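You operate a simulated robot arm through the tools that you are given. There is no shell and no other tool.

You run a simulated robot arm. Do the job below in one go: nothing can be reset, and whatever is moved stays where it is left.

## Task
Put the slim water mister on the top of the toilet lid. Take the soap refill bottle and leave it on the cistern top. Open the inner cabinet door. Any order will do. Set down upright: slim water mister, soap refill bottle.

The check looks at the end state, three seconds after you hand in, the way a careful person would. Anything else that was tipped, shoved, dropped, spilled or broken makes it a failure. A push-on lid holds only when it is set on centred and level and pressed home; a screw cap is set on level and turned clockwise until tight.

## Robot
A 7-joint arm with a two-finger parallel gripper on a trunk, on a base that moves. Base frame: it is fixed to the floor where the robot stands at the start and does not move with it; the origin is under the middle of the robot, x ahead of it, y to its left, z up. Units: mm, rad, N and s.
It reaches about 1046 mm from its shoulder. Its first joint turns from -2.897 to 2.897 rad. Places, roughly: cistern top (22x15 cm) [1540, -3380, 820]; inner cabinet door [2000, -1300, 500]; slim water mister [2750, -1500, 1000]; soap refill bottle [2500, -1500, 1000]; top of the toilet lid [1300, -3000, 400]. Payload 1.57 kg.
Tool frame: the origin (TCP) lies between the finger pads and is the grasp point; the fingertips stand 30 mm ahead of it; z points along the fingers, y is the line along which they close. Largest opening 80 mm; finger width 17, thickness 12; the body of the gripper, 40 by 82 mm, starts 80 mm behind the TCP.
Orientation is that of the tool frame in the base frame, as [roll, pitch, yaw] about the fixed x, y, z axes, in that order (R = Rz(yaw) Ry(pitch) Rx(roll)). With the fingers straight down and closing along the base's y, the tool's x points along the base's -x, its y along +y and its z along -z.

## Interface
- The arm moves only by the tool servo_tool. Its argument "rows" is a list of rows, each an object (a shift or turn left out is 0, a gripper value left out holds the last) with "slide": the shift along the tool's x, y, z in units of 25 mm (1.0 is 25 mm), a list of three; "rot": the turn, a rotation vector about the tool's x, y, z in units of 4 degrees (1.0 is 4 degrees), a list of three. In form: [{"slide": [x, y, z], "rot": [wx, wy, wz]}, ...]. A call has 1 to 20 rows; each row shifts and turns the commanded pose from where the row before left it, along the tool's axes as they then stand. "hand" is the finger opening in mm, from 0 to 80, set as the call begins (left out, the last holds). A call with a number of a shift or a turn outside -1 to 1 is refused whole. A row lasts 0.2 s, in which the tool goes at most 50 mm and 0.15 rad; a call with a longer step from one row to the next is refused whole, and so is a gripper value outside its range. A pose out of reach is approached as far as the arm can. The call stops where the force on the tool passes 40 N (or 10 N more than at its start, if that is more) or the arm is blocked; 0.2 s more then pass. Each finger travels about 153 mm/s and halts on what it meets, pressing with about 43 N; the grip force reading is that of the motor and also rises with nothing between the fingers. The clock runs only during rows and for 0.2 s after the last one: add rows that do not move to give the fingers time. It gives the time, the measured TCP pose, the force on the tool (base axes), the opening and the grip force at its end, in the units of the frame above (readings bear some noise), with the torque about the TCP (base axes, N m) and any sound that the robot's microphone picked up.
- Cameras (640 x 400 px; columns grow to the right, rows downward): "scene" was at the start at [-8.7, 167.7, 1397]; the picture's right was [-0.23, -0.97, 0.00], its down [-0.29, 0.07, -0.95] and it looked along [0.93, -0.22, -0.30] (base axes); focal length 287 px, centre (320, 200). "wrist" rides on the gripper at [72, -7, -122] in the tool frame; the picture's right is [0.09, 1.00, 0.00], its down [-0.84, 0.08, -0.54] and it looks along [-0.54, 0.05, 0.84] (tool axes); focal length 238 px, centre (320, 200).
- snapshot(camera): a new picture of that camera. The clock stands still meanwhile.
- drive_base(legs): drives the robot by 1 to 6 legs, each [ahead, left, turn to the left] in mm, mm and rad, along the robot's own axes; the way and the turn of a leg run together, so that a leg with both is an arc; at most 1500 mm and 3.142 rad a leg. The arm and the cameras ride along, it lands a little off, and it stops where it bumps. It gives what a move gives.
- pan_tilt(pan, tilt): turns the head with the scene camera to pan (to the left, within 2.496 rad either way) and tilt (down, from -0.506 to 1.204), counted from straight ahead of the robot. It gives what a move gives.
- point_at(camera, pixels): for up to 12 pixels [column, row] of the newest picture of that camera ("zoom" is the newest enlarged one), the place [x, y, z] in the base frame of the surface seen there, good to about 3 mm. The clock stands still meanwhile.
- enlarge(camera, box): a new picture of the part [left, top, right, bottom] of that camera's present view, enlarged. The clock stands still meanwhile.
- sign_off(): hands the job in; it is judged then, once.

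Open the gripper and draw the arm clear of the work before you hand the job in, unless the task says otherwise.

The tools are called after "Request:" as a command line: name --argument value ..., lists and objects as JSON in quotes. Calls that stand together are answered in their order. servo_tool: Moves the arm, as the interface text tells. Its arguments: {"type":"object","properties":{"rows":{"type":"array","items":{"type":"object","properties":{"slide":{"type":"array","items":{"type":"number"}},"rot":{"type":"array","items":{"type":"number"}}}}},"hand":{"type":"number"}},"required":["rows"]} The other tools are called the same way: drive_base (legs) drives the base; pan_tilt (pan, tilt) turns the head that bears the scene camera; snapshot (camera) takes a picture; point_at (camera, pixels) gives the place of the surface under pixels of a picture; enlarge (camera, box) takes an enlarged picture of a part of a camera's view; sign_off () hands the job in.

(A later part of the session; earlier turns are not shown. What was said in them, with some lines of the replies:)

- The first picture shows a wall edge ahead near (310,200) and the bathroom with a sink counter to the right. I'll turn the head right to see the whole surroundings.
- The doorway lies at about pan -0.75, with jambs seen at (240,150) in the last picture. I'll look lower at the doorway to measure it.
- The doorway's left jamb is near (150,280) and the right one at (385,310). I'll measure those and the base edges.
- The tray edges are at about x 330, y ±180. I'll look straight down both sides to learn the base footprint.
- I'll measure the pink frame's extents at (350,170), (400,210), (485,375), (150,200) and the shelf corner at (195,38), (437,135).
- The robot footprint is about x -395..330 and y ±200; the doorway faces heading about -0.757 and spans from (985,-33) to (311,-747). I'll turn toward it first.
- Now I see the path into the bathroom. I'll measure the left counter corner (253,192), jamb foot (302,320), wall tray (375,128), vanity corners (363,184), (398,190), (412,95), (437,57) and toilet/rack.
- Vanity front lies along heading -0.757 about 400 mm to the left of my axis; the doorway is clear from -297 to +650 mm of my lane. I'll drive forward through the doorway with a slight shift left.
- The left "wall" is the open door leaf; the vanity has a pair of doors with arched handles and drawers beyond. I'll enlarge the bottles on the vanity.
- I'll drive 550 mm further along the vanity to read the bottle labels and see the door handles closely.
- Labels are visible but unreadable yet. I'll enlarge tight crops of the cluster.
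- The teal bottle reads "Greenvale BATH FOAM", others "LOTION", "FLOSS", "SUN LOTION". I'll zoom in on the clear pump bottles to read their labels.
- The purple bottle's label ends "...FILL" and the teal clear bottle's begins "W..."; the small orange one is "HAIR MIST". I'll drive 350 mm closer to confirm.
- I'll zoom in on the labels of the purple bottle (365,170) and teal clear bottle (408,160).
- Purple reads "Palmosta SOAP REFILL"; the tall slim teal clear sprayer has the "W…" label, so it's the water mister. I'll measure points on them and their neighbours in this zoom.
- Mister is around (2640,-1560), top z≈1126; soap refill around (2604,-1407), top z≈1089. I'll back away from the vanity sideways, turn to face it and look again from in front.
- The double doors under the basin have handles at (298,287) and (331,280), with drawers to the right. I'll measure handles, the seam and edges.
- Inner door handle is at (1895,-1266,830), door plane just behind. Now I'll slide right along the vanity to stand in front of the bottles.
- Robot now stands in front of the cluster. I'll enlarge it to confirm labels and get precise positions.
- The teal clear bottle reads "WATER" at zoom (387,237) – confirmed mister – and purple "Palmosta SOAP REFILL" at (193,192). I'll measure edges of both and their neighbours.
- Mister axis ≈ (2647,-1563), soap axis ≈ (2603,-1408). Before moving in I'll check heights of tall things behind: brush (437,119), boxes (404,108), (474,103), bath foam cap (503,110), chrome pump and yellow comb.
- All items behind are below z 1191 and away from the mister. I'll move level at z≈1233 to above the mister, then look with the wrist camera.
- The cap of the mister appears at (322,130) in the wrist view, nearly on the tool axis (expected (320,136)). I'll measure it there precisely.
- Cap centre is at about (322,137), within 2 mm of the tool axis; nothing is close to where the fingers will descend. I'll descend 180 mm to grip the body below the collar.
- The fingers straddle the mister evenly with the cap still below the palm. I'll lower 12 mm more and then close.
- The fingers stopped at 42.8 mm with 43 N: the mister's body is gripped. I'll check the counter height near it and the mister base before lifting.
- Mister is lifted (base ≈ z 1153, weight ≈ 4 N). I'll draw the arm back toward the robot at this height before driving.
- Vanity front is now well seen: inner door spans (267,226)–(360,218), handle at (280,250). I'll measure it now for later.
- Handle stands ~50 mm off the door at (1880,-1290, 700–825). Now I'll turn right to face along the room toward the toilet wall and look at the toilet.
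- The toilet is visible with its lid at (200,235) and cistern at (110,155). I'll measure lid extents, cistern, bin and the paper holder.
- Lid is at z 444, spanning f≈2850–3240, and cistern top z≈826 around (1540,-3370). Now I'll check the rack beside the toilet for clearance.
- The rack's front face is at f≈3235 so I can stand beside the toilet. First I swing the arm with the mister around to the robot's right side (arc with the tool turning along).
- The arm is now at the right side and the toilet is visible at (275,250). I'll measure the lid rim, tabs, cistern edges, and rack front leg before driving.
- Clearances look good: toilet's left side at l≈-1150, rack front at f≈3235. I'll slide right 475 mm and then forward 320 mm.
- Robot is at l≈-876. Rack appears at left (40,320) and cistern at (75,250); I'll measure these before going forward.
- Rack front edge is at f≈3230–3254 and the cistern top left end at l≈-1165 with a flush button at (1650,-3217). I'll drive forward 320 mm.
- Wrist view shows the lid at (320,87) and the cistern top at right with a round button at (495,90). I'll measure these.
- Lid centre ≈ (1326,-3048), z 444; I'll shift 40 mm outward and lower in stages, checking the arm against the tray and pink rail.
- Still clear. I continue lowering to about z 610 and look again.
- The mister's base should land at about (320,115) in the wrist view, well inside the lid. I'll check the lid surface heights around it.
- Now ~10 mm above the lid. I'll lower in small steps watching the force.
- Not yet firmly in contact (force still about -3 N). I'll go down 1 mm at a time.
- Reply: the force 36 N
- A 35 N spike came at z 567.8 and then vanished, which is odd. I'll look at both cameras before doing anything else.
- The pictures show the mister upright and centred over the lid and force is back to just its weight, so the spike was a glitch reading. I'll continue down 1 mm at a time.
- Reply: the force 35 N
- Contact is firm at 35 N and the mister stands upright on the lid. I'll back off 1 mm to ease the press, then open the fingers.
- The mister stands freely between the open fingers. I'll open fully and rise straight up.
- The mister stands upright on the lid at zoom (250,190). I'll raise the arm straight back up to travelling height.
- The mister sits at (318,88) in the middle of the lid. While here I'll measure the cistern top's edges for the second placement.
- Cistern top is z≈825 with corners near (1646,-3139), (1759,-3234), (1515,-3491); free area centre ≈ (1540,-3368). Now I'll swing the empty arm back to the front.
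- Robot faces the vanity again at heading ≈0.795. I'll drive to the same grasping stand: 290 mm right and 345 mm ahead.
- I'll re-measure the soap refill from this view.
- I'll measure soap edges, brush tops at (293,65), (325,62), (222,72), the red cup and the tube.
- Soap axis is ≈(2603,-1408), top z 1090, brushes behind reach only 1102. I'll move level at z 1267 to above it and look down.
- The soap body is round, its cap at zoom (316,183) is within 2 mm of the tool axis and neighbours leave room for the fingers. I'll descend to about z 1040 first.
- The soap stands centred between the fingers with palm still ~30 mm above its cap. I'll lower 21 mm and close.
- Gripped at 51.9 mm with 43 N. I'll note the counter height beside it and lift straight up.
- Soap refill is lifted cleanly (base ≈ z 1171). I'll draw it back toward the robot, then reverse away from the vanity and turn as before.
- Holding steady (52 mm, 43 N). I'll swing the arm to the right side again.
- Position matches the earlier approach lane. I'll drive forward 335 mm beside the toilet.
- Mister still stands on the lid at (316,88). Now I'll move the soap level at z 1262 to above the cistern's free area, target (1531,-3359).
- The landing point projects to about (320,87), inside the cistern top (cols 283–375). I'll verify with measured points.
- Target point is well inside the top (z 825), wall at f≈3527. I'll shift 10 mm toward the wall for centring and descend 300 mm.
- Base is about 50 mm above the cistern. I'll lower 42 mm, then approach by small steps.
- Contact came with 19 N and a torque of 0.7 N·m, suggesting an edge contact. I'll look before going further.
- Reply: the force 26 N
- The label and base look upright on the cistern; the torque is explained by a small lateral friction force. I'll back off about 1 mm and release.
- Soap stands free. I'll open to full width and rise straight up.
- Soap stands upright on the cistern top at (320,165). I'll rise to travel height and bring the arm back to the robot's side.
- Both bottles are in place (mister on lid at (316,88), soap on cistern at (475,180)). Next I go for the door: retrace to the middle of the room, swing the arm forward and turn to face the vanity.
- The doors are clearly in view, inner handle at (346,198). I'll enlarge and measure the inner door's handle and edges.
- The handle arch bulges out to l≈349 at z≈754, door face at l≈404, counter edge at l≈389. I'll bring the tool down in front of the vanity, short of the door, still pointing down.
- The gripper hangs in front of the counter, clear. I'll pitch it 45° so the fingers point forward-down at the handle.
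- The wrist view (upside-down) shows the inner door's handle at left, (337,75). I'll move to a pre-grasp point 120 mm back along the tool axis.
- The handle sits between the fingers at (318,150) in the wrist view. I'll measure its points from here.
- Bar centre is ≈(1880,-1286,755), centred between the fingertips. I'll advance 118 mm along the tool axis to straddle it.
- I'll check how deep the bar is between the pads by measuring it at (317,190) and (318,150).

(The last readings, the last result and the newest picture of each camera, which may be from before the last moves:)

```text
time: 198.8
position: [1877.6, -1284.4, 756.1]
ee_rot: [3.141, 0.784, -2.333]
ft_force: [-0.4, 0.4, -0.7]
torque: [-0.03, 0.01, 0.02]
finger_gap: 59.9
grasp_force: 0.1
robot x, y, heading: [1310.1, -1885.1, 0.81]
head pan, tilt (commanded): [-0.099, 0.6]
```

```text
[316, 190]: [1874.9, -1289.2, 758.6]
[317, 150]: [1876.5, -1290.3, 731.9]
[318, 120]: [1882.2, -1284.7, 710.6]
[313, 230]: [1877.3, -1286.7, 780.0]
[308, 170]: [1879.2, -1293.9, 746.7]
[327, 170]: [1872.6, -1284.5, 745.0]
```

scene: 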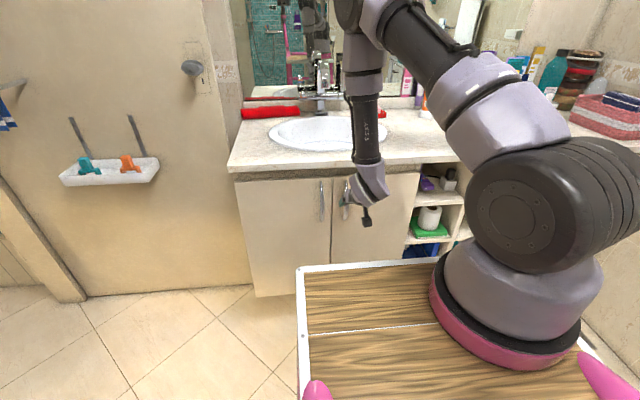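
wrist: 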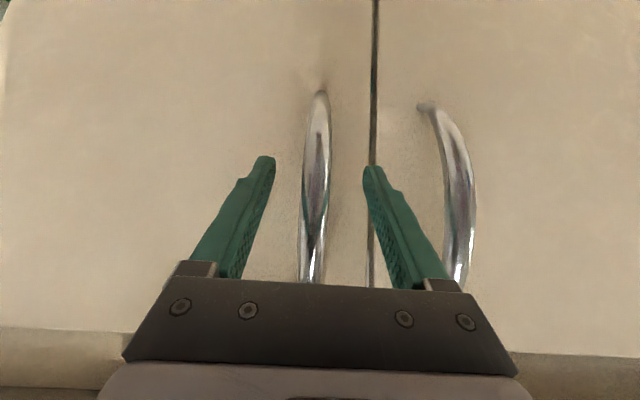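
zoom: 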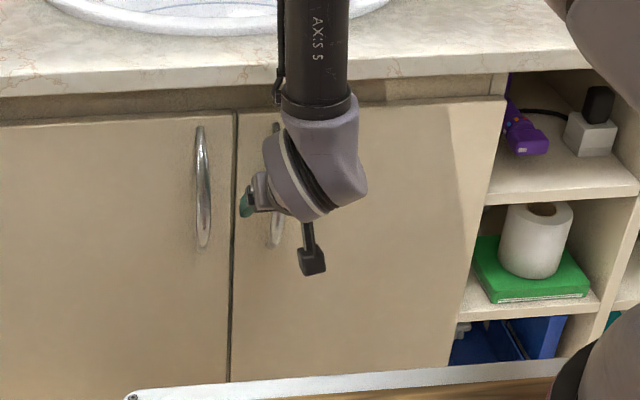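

The bar is right at the TCP (front surface 5 mm nearer). I'll close on it.

Request:
servo_tool --rows '[{"slide": [0, 0, 0]}, {"slide": [0, 0, 0]}, {"slide": [0, 0, 0]}, {"slide": [0, 0, 0]}]' --hand 5

Request:
snapshot --camera "wrist"

```text
time: 199.8
position: [1880.0, -1286.8, 755.8]
ee_rot: [-3.14, 0.784, -2.335]
ft_force: [16.7, -13.5, -0.3]
torque: [-0.08, -0.05, -0.19]
finger_gap: 18.0
grasp_force: 32.5
robot x, y, heading: [1309.4, -1881.7, 0.804]
head pan, tilt (commanded): [-0.099, 0.6]
```

```text
taken
```

wrist: 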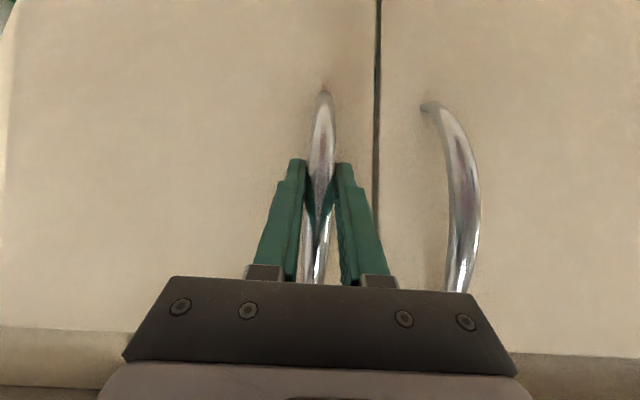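

The bar is gripped (gap 18 mm). I'll pull the door along its arc about the hinge (f≈2525), first 10°, turning the tool by half the angle.

Request:
servo_tool --rows '[{"slide": [0, -0.1, 0]}, {"slide": [0.339, -0.106, -0.339], "rot": [-0.221, 0, -0.221]}, {"slide": [0.337, -0.117, -0.337], "rot": [-0.221, 0, -0.221]}, {"slide": [0.335, -0.127, -0.335], "rot": [-0.221, 0, -0.221]}, {"slide": [0.333, -0.138, -0.333], "rot": [-0.221, 0, -0.221]}, {"slide": [0, 0, 0]}]' --hand 5

Request:
snapshot --camera "wrist"

Request:
snapshot --camera "scene"

```text
time: 201.2
position: [1857.5, -1330.6, 757.1]
ee_rot: [-3.142, 0.785, -2.245]
ft_force: [4.5, -1.8, 3.2]
torque: [-0.27, 0.1, 0.13]
finger_gap: 18.1
grasp_force: 32.0
robot x, y, heading: [1308.6, -1884.9, 0.809]
head pan, tilt (commanded): [-0.099, 0.6]
```

```text
taken
```

wrist: 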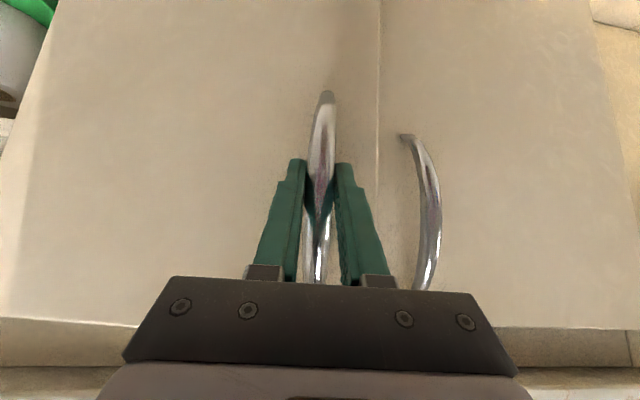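

```text
taken
```

scene: 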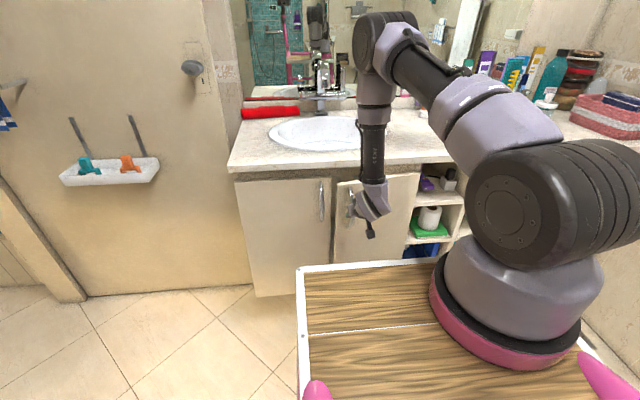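

The door follows with low force (about 10° open, matching the predicted arc). I'll continue to about 30°.

Request:
servo_tool --rows '[{"slide": [0.331, -0.148, -0.331], "rot": [-0.221, 0, -0.221]}, {"slide": [0.329, -0.158, -0.329], "rot": [-0.221, 0, -0.221]}, {"slide": [0.326, -0.168, -0.326], "rot": [-0.221, 0, -0.221]}, {"slide": [0.323, -0.178, -0.323], "rot": [-0.221, 0, -0.221]}, {"slide": [0, 0, 0]}]'

Request:
servo_tool --rows '[{"slide": [0.32, -0.188, -0.32], "rot": [-0.221, 0, -0.221]}, {"slide": [0.3175, -0.198, -0.3175], "rot": [-0.221, 0, -0.221]}, {"slide": [0.314, -0.208, -0.314], "rot": [-0.221, 0, -0.221]}, {"slide": [0.311, -0.217, -0.311], "rot": [-0.221, 0, -0.221]}, {"slide": [0, 0, 0]}]'

Request:
snapshot --camera "wrist"

Request:
snapshot --camera "scene"

```text
time: 202.4
position: [1841.8, -1379.7, 756.9]
ee_rot: [-3.141, 0.78, -2.162]
ft_force: [-9.0, 1.6, -17.8]
torque: [-0.34, 0.18, -0.02]
finger_gap: 17.9
grasp_force: 32.5
robot x, y, heading: [1314.4, -1881.3, 0.806]
head pan, tilt (commanded): [-0.099, 0.6]
```

```text
time: 203.6
position: [1837.4, -1425.6, 757.8]
ee_rot: [-3.141, 0.786, -2.071]
ft_force: [-14.3, 1.4, 0.3]
torque: [0.05, 0.07, 0.19]
finger_gap: 17.8
grasp_force: 32.5
robot x, y, heading: [1308.7, -1881.5, 0.808]
head pan, tilt (commanded): [-0.099, 0.6]
```

```text
taken
```

wrist: 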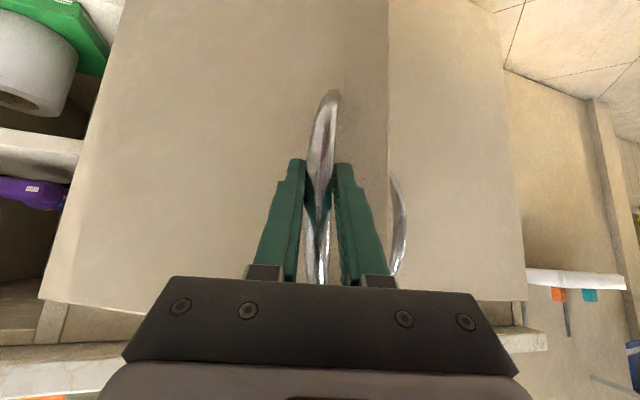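

```text
taken
```

scene: 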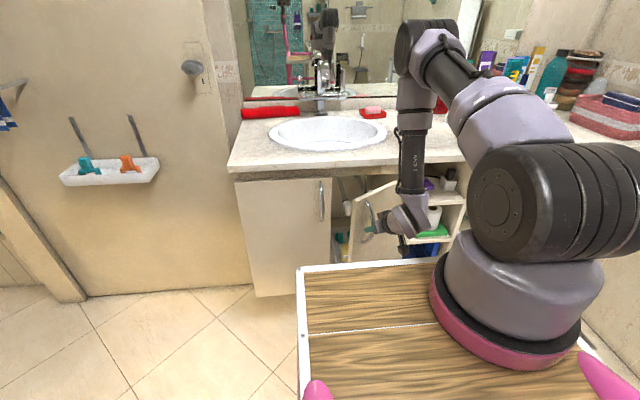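

Arc matches (30° open at (1837,-1426)). I'll continue to about 50° with a small radial correction.

Request:
servo_tool --rows '[{"slide": [0.327, -0.173, -0.327], "rot": [-0.221, 0, -0.221]}, {"slide": [0.304, -0.236, -0.304], "rot": [-0.221, 0, -0.221]}, {"slide": [0.3, -0.246, -0.3], "rot": [-0.221, 0, -0.221]}, {"slide": [0.296, -0.255, -0.296], "rot": [-0.221, 0, -0.221]}, {"slide": [0, 0, 0]}]'

Request:
servo_tool --rows '[{"slide": [0.292, -0.264, -0.292], "rot": [-0.221, 0, -0.221]}, {"slide": [0.288, -0.273, -0.288], "rot": [-0.221, 0, -0.221]}, {"slide": [0.284, -0.282, -0.284], "rot": [-0.221, 0, -0.221]}, {"slide": [0.28, -0.29, -0.28], "rot": [-0.221, 0, -0.221]}, {"slide": [0, 0, 0]}]'

Request:
snapshot --camera "wrist"

Request:
snapshot --camera "scene"

```text
time: 204.8
position: [1840.6, -1474.6, 758.5]
ee_rot: [-3.139, 0.788, -1.984]
ft_force: [1.2, 0.3, 10.9]
torque: [-0.52, 0.33, 0.0]
finger_gap: 17.8
grasp_force: 32.3
robot x, y, heading: [1306.8, -1881.7, 0.813]
head pan, tilt (commanded): [-0.099, 0.6]
```

```text
time: 206.0
position: [1851.3, -1522.6, 756.9]
ee_rot: [-3.139, 0.784, -1.9]
ft_force: [15.7, 3.8, -7.8]
torque: [-0.13, -0.07, -0.03]
finger_gap: 17.8
grasp_force: 32.2
robot x, y, heading: [1310.5, -1883.8, 0.806]
head pan, tilt (commanded): [-0.099, 0.6]
```

```text
taken
```

wrist: 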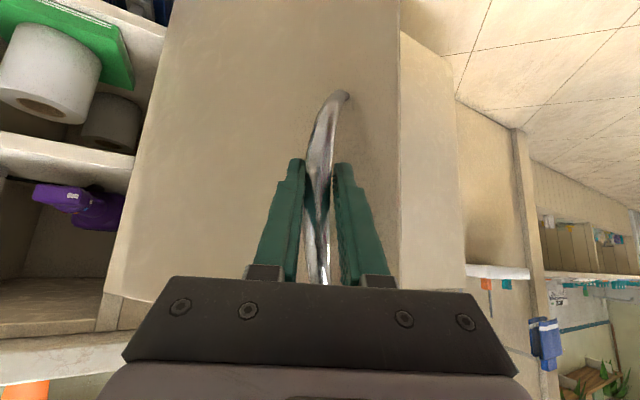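

```text
taken
```

scene: 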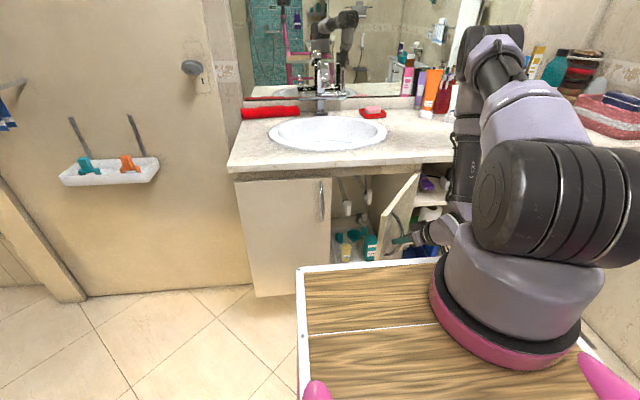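

About 50° open, gap unchanged. I'll continue to about 70° in two small arcs, watching force.

Request:
servo_tool --rows '[{"slide": [0.258, -0.331, -0.258], "rot": [-0.221, 0, -0.221]}, {"slide": [0.27, -0.307, -0.27], "rot": [-0.221, 0, -0.221]}, {"slide": [0.2655, -0.316, -0.2655], "rot": [-0.221, 0, -0.221]}, {"slide": [0.261, -0.324, -0.261], "rot": [-0.221, 0, -0.221]}, {"slide": [0, 0, 0]}]'

Request:
snapshot --camera "scene"

Request:
servo_tool --rows '[{"slide": [0.2555, -0.332, -0.2555], "rot": [-0.221, 0, -0.221]}, {"slide": [0.25, -0.339, -0.25], "rot": [-0.221, 0, -0.221]}, {"slide": [0.245, -0.347, -0.245], "rot": [-0.221, 0, -0.221]}, {"slide": [0.24, -0.355, -0.24], "rot": [-0.221, 0, -0.221]}, {"slide": [0, 0, 0]}]'

Request:
snapshot --camera "scene"

Request:
snapshot --camera "wrist"

```text
time: 207.2
position: [1870.5, -1568.2, 758.6]
ee_rot: [3.141, 0.786, -1.81]
ft_force: [10.8, 6.3, 2.7]
torque: [0.44, -0.13, 0.05]
finger_gap: 17.5
grasp_force: 32.3
robot x, y, heading: [1312.6, -1885.1, 0.814]
head pan, tilt (commanded): [-0.099, 0.6]
```

```text
taken
```

scene: 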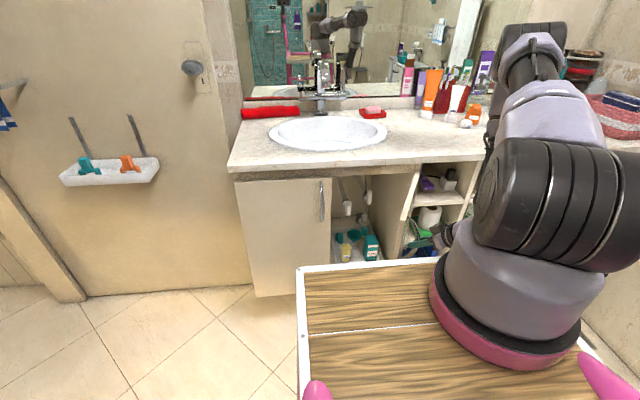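

```text
time: 208.4
position: [1895.1, -1609.6, 757.3]
ee_rot: [-3.141, 0.786, -1.723]
ft_force: [25.3, 19.9, 12.7]
torque: [0.34, -0.12, -0.17]
finger_gap: 17.3
grasp_force: 32.5
robot x, y, heading: [1313.1, -1883.9, 0.811]
head pan, tilt (commanded): [-0.099, 0.6]
```

```text
taken
```

scene: 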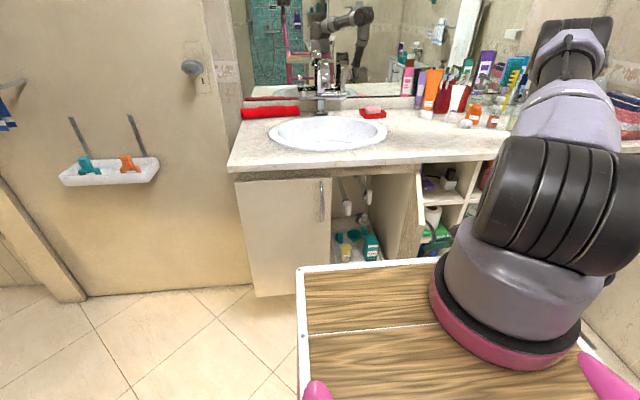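

```text
taken
```

wrist: 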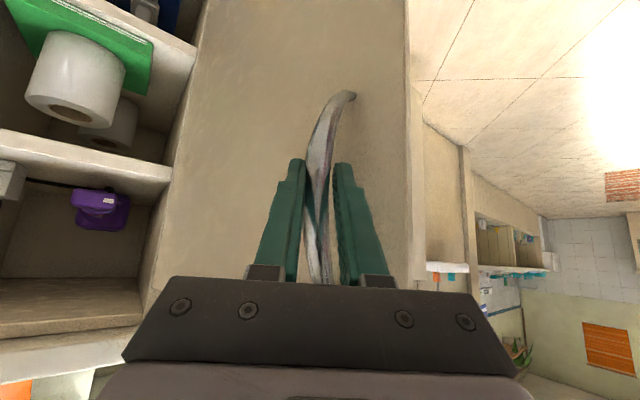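

About 70° open; the force (≈32 N inward) says my arc is ~2 mm too wide, so I correct inward and continue to ~80°.

Request:
servo_tool --rows '[{"slide": [-0.041, -0.055, 0.041]}, {"slide": [0.23, -0.364, -0.23], "rot": [-0.221, 0, -0.221]}, {"slide": [0.224, -0.371, -0.224], "rot": [-0.221, 0, -0.221]}, {"slide": [0.218, -0.378, -0.218], "rot": [-0.221, 0, -0.221]}, {"slide": [0.212, -0.385, -0.212], "rot": [-0.221, 0, -0.221]}, {"slide": [0, 0, 0]}]'

Request:
snapshot --camera "wrist"

Request:
snapshot --camera "scene"

```text
time: 209.8
position: [1930.3, -1646.7, 756.8]
ee_rot: [3.137, 0.782, -1.642]
ft_force: [-11.7, -12.6, 11.0]
torque: [0.13, -0.12, 0.14]
finger_gap: 17.8
grasp_force: 32.3
robot x, y, heading: [1307.7, -1880.6, 0.808]
head pan, tilt (commanded): [-0.099, 0.6]
```

```text
taken
```

wrist: 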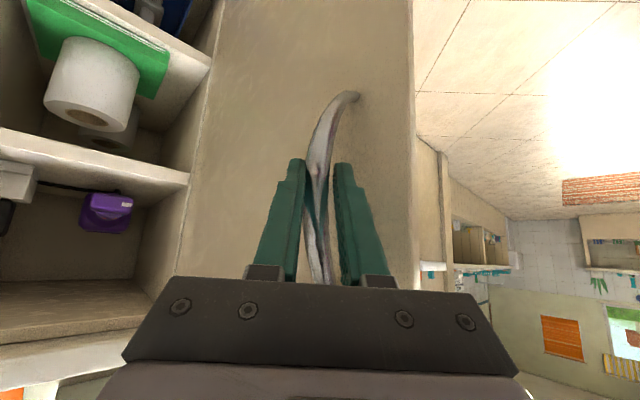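

```text
taken
```

scene: 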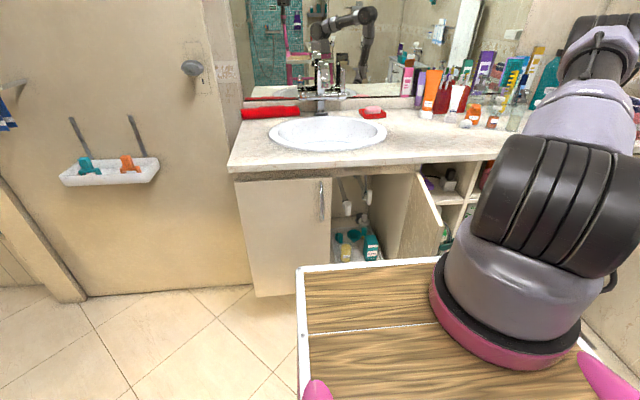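

About 80° open and stable. I'll take it to roughly 90°.

Request:
servo_tool --rows '[{"slide": [0.233, -0.36, -0.233], "rot": [-0.221, 0, -0.221]}, {"slide": [0.205, -0.396, -0.205], "rot": [-0.221, 0, -0.221]}, {"slide": [0.199, -0.402, -0.199], "rot": [-0.221, 0, -0.221]}, {"slide": [0.1925, -0.408, -0.1925], "rot": [-0.221, 0, -0.221]}, {"slide": [0, 0, 0]}]'

Request:
snapshot --camera "wrist"

Request:
snapshot --camera "scene"

```text
time: 211.0
position: [1970.0, -1675.8, 757.7]
ee_rot: [-3.141, 0.784, -1.555]
ft_force: [-6.2, -12.4, -17.6]
torque: [-0.74, -0.12, 0.01]
finger_gap: 18.1
grasp_force: 32.6
robot x, y, heading: [1313.4, -1882.1, 0.811]
head pan, tilt (commanded): [-0.099, 0.6]
```

```text
taken
```

wrist: 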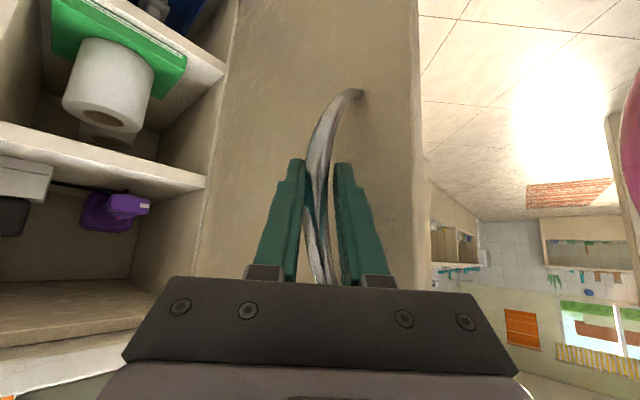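

```text
taken
```

scene: 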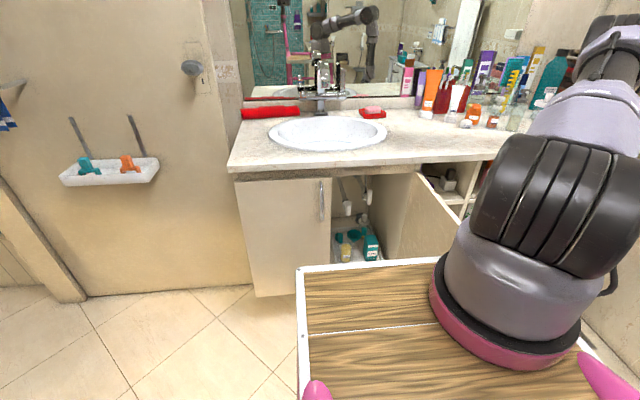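

The door stands at about 90° (TCP at f≈2583, l≈135). I'll open the fingers modestly to 34 mm so they don't press on the door face, then back straight out.

Request:
servo_tool --rows '[{"slide": [0, 0, 0]}, {"slide": [0, 0, 0]}, {"slide": [0, 0, 0]}]' --hand 34

Request:
snapshot --camera "wrist"

```text
time: 211.8
position: [1969.2, -1674.7, 758.9]
ee_rot: [3.141, 0.785, -1.552]
ft_force: [-0.4, -0.2, 1.1]
torque: [-0.01, 0.03, 0.02]
finger_gap: 34.1
grasp_force: 0.1
robot x, y, heading: [1307.8, -1886.1, 0.805]
head pan, tilt (commanded): [-0.099, 0.6]
```

```text
taken
```

wrist: 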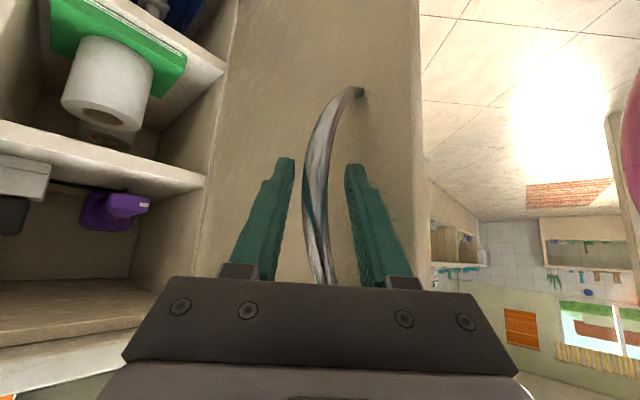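

Force is zero and the bar is free between the fingers. I'll back out 150 mm along the tool axis.

Request:
servo_tool --rows '[{"slide": [0, 0, -0.5]}, {"slide": [0, 0, -0.8]}, {"slide": [0, 0, -0.9]}, {"slide": [0, 0, -0.9]}, {"slide": [0, 0, -0.9]}, {"slide": [0, 0, -0.9]}, {"slide": [0, 0, -0.9]}, {"slide": [0, 0, 0]}]'

Request:
snapshot --camera "wrist"

Request:
snapshot --camera "scene"

```text
time: 213.6
position: [1970.8, -1775.5, 860.6]
ee_rot: [-3.14, 0.785, -1.552]
ft_force: [0.9, 0.1, 0.1]
torque: [0.02, -0.01, 0.03]
finger_gap: 33.9
grasp_force: 0.0
robot x, y, heading: [1310.4, -1883.4, 0.809]
head pan, tilt (commanded): [-0.099, 0.6]
```

```text
taken
```

wrist: 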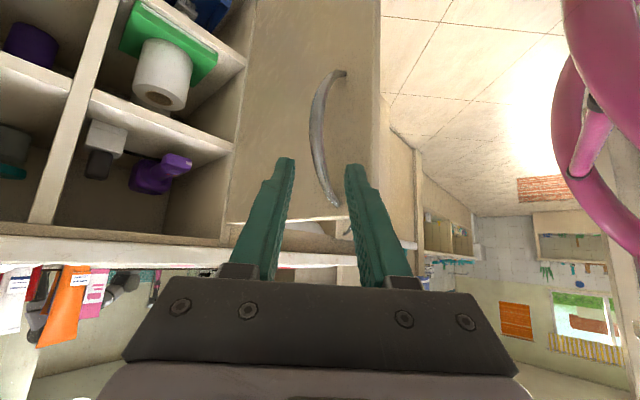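

```text
taken
```

scene: 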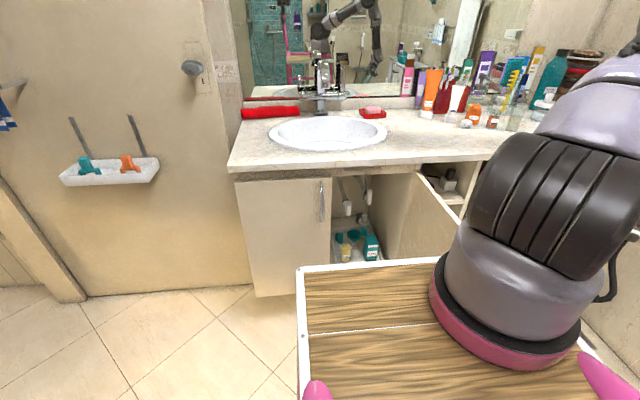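

The door stays open near 90° and the hand is clear of the handle. I'll raise the arm straight up by about 250 mm.

Request:
servo_tool --rows '[{"slide": [-0.6, 0, -0.8]}, {"slide": [-0.7, 0, -0.7]}, {"slide": [-0.7, 0, -0.7]}, {"slide": [-0.7, 0, -0.7]}, {"slide": [-0.7, 0, -0.7]}, {"slide": [-0.7, 0, -0.7]}, {"slide": [-0.7, 0, -0.7]}, {"slide": [-0.7, 0, -0.7]}, {"slide": [-0.7, 0, -0.7]}, {"slide": [-0.7, 0, -0.7]}, {"slide": [0, 0, 0]}]' --hand 60

Request:
drive_base --legs '[[-250, 0, 0]]'

Request:
pan_tilt --pan -0.15 --tilt 0.45

Request:
snapshot --camera "scene"

```text
time: 216.0
position: [1971.9, -1778.8, 1108.9]
ee_rot: [3.14, 0.787, -1.552]
ft_force: [0.6, -0.5, 0.0]
torque: [-0.01, -0.02, -0.01]
finger_gap: 59.9
grasp_force: 0.1
robot x, y, heading: [1310.9, -1886.4, 0.809]
head pan, tilt (commanded): [-0.099, 0.6]
```

```text
time: 217.8
position: [1798.4, -1960.8, 1108.9]
ee_rot: [3.14, 0.786, -1.55]
ft_force: [0.9, 0.6, 0.6]
torque: [0.01, -0.03, 0.01]
finger_gap: 59.9
grasp_force: 0.2
robot x, y, heading: [1138.4, -2069.8, 0.814]
head pan, tilt (commanded): [-0.099, 0.6]
```

```text
time: 218.5
position: [1797.1, -1959.5, 1107.7]
ee_rot: [3.138, 0.785, -1.549]
ft_force: [0.6, -0.1, -0.4]
torque: [-0.01, 0.0, -0.01]
finger_gap: 60.1
grasp_force: 0.1
robot x, y, heading: [1135.9, -2061.8, 0.808]
head pan, tilt (commanded): [-0.15, 0.45]
```

```text
taken
```

scene: 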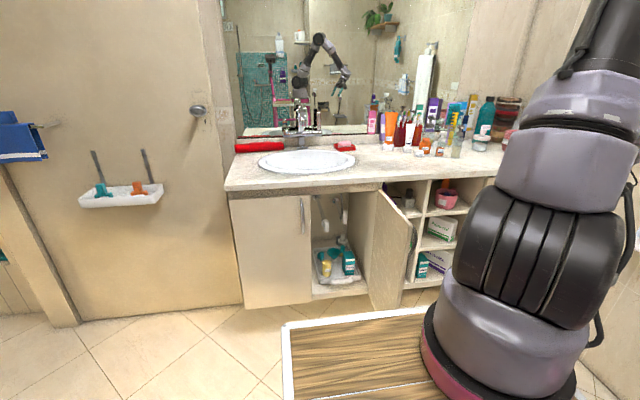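

The inner door stands open with the interior visible at (330,250), counter items untouched. I'll measure the door's free edge and then look back at the toilet to verify both bottles.

Request:
point_at --camera "scene" --pixels '[[412, 235], [378, 225], [400, 290], [385, 200], [366, 250]]'

Request:
pan_tilt --pan -2.2 --tilt 0.5

Request:
snapshot --camera "scene"

```text
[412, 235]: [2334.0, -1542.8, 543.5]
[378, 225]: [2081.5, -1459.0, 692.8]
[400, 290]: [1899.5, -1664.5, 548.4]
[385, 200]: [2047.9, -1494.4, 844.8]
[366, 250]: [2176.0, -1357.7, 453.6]
```

```text
time: 220.5
position: [1799.0, -1960.1, 1107.6]
ee_rot: [3.139, 0.785, -1.55]
ft_force: [0.6, 0.7, 0.7]
torque: [0.03, -0.01, -0.01]
finger_gap: 60.0
grasp_force: 0.1
robot x, y, heading: [1136.4, -2065.8, 0.815]
head pan, tilt (commanded): [-2.201, 0.499]
```

```text
taken
```

scene: 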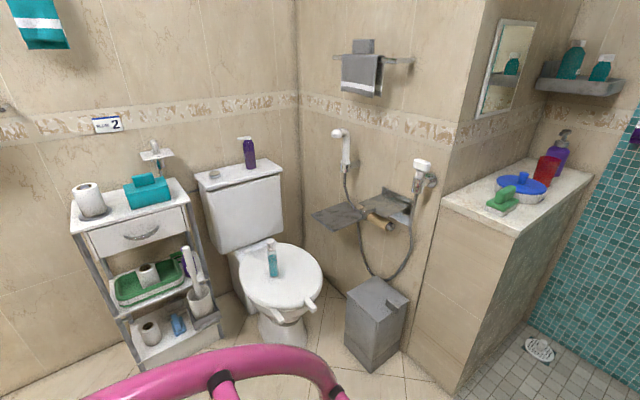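

The mister stands on the lid at (272,262) and the soap on the cistern at (249,152); the door's free edge is at (1900,-1665), i.e. about 90° open. A final close look at the bottles.

Request:
enlarge --camera "scene" --box '[190, 120, 340, 330]'

```text
1.90 times, centred on (265, 225) of scene
```

zoom: 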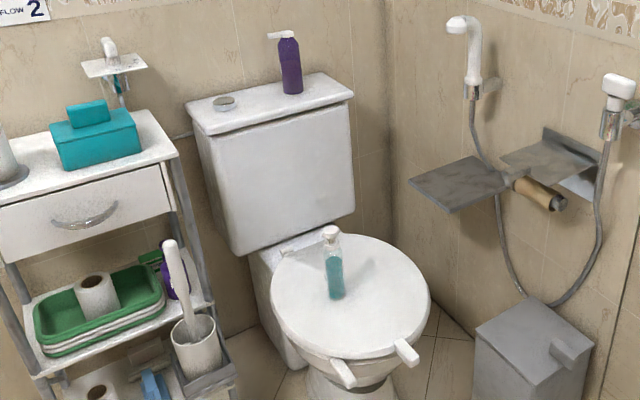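

Both bottles stand upright in place and the door is open. I'll open the gripper fully; the arm is already clear in mid-room.

Request:
servo_tool --rows '[{"slide": [0, 0, 0]}, {"slide": [0, 0, 0]}]' --hand 80

Request:
pan_tilt --pan -0.15 --tilt 0.45

Request:
enlarge --camera "scene" --box '[220, 80, 520, 310]'

```text
time: 221.1
position: [1797.9, -1960.4, 1108.6]
ee_rot: [3.139, 0.786, -1.551]
ft_force: [0.7, 1.1, 1.5]
torque: [0.0, 0.0, 0.03]
finger_gap: 79.7
grasp_force: 0.2
robot x, y, heading: [1135.3, -2064.6, 0.809]
head pan, tilt (commanded): [-2.201, 0.499]
```

```text
time: 223.0
position: [1797.2, -1959.6, 1108.3]
ee_rot: [3.139, 0.786, -1.549]
ft_force: [0.3, -0.1, -0.6]
torque: [0.0, 0.03, -0.01]
finger_gap: 80.0
grasp_force: 0.1
robot x, y, heading: [1131.5, -2067.3, 0.814]
head pan, tilt (commanded): [-0.15, 0.45]
```

```text
1.74 times, centred on (370, 195) of scene
```

zoom: 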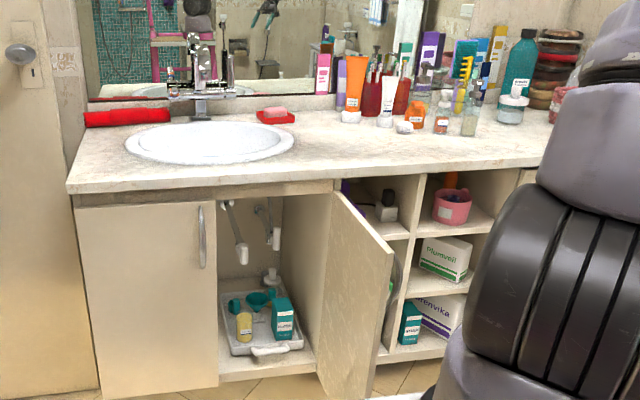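

The last view shows the inner door open at about 90°, the outer door closed and all the other counter items standing. The gripper is open and the arm clear, so I hand in.

Request:
sign_off

```text
The job is handed in.
```

I finished all three parts and handed the job in; I haven't seen the check's result.

- **Slim water mister:** it stands upright near the middle of the toilet lid.
- **Soap refill bottle:** it stands upright on the cistern top, clear of the flush button.
- **Inner cabinet door:** it is open to about 90°. I took this to be the vanity door further into the room; the one nearer the entrance is still closed.

In the final pictures the other items on the vanity and the rack looked undisturbed. The gripper is open, and the arm is clear of the work in mid-room.

While I set the mister down, the force reading jumped to about 35 N and then fell back. The mister may have slipped a couple of millimetres in the grip. It stood straight once I released it.
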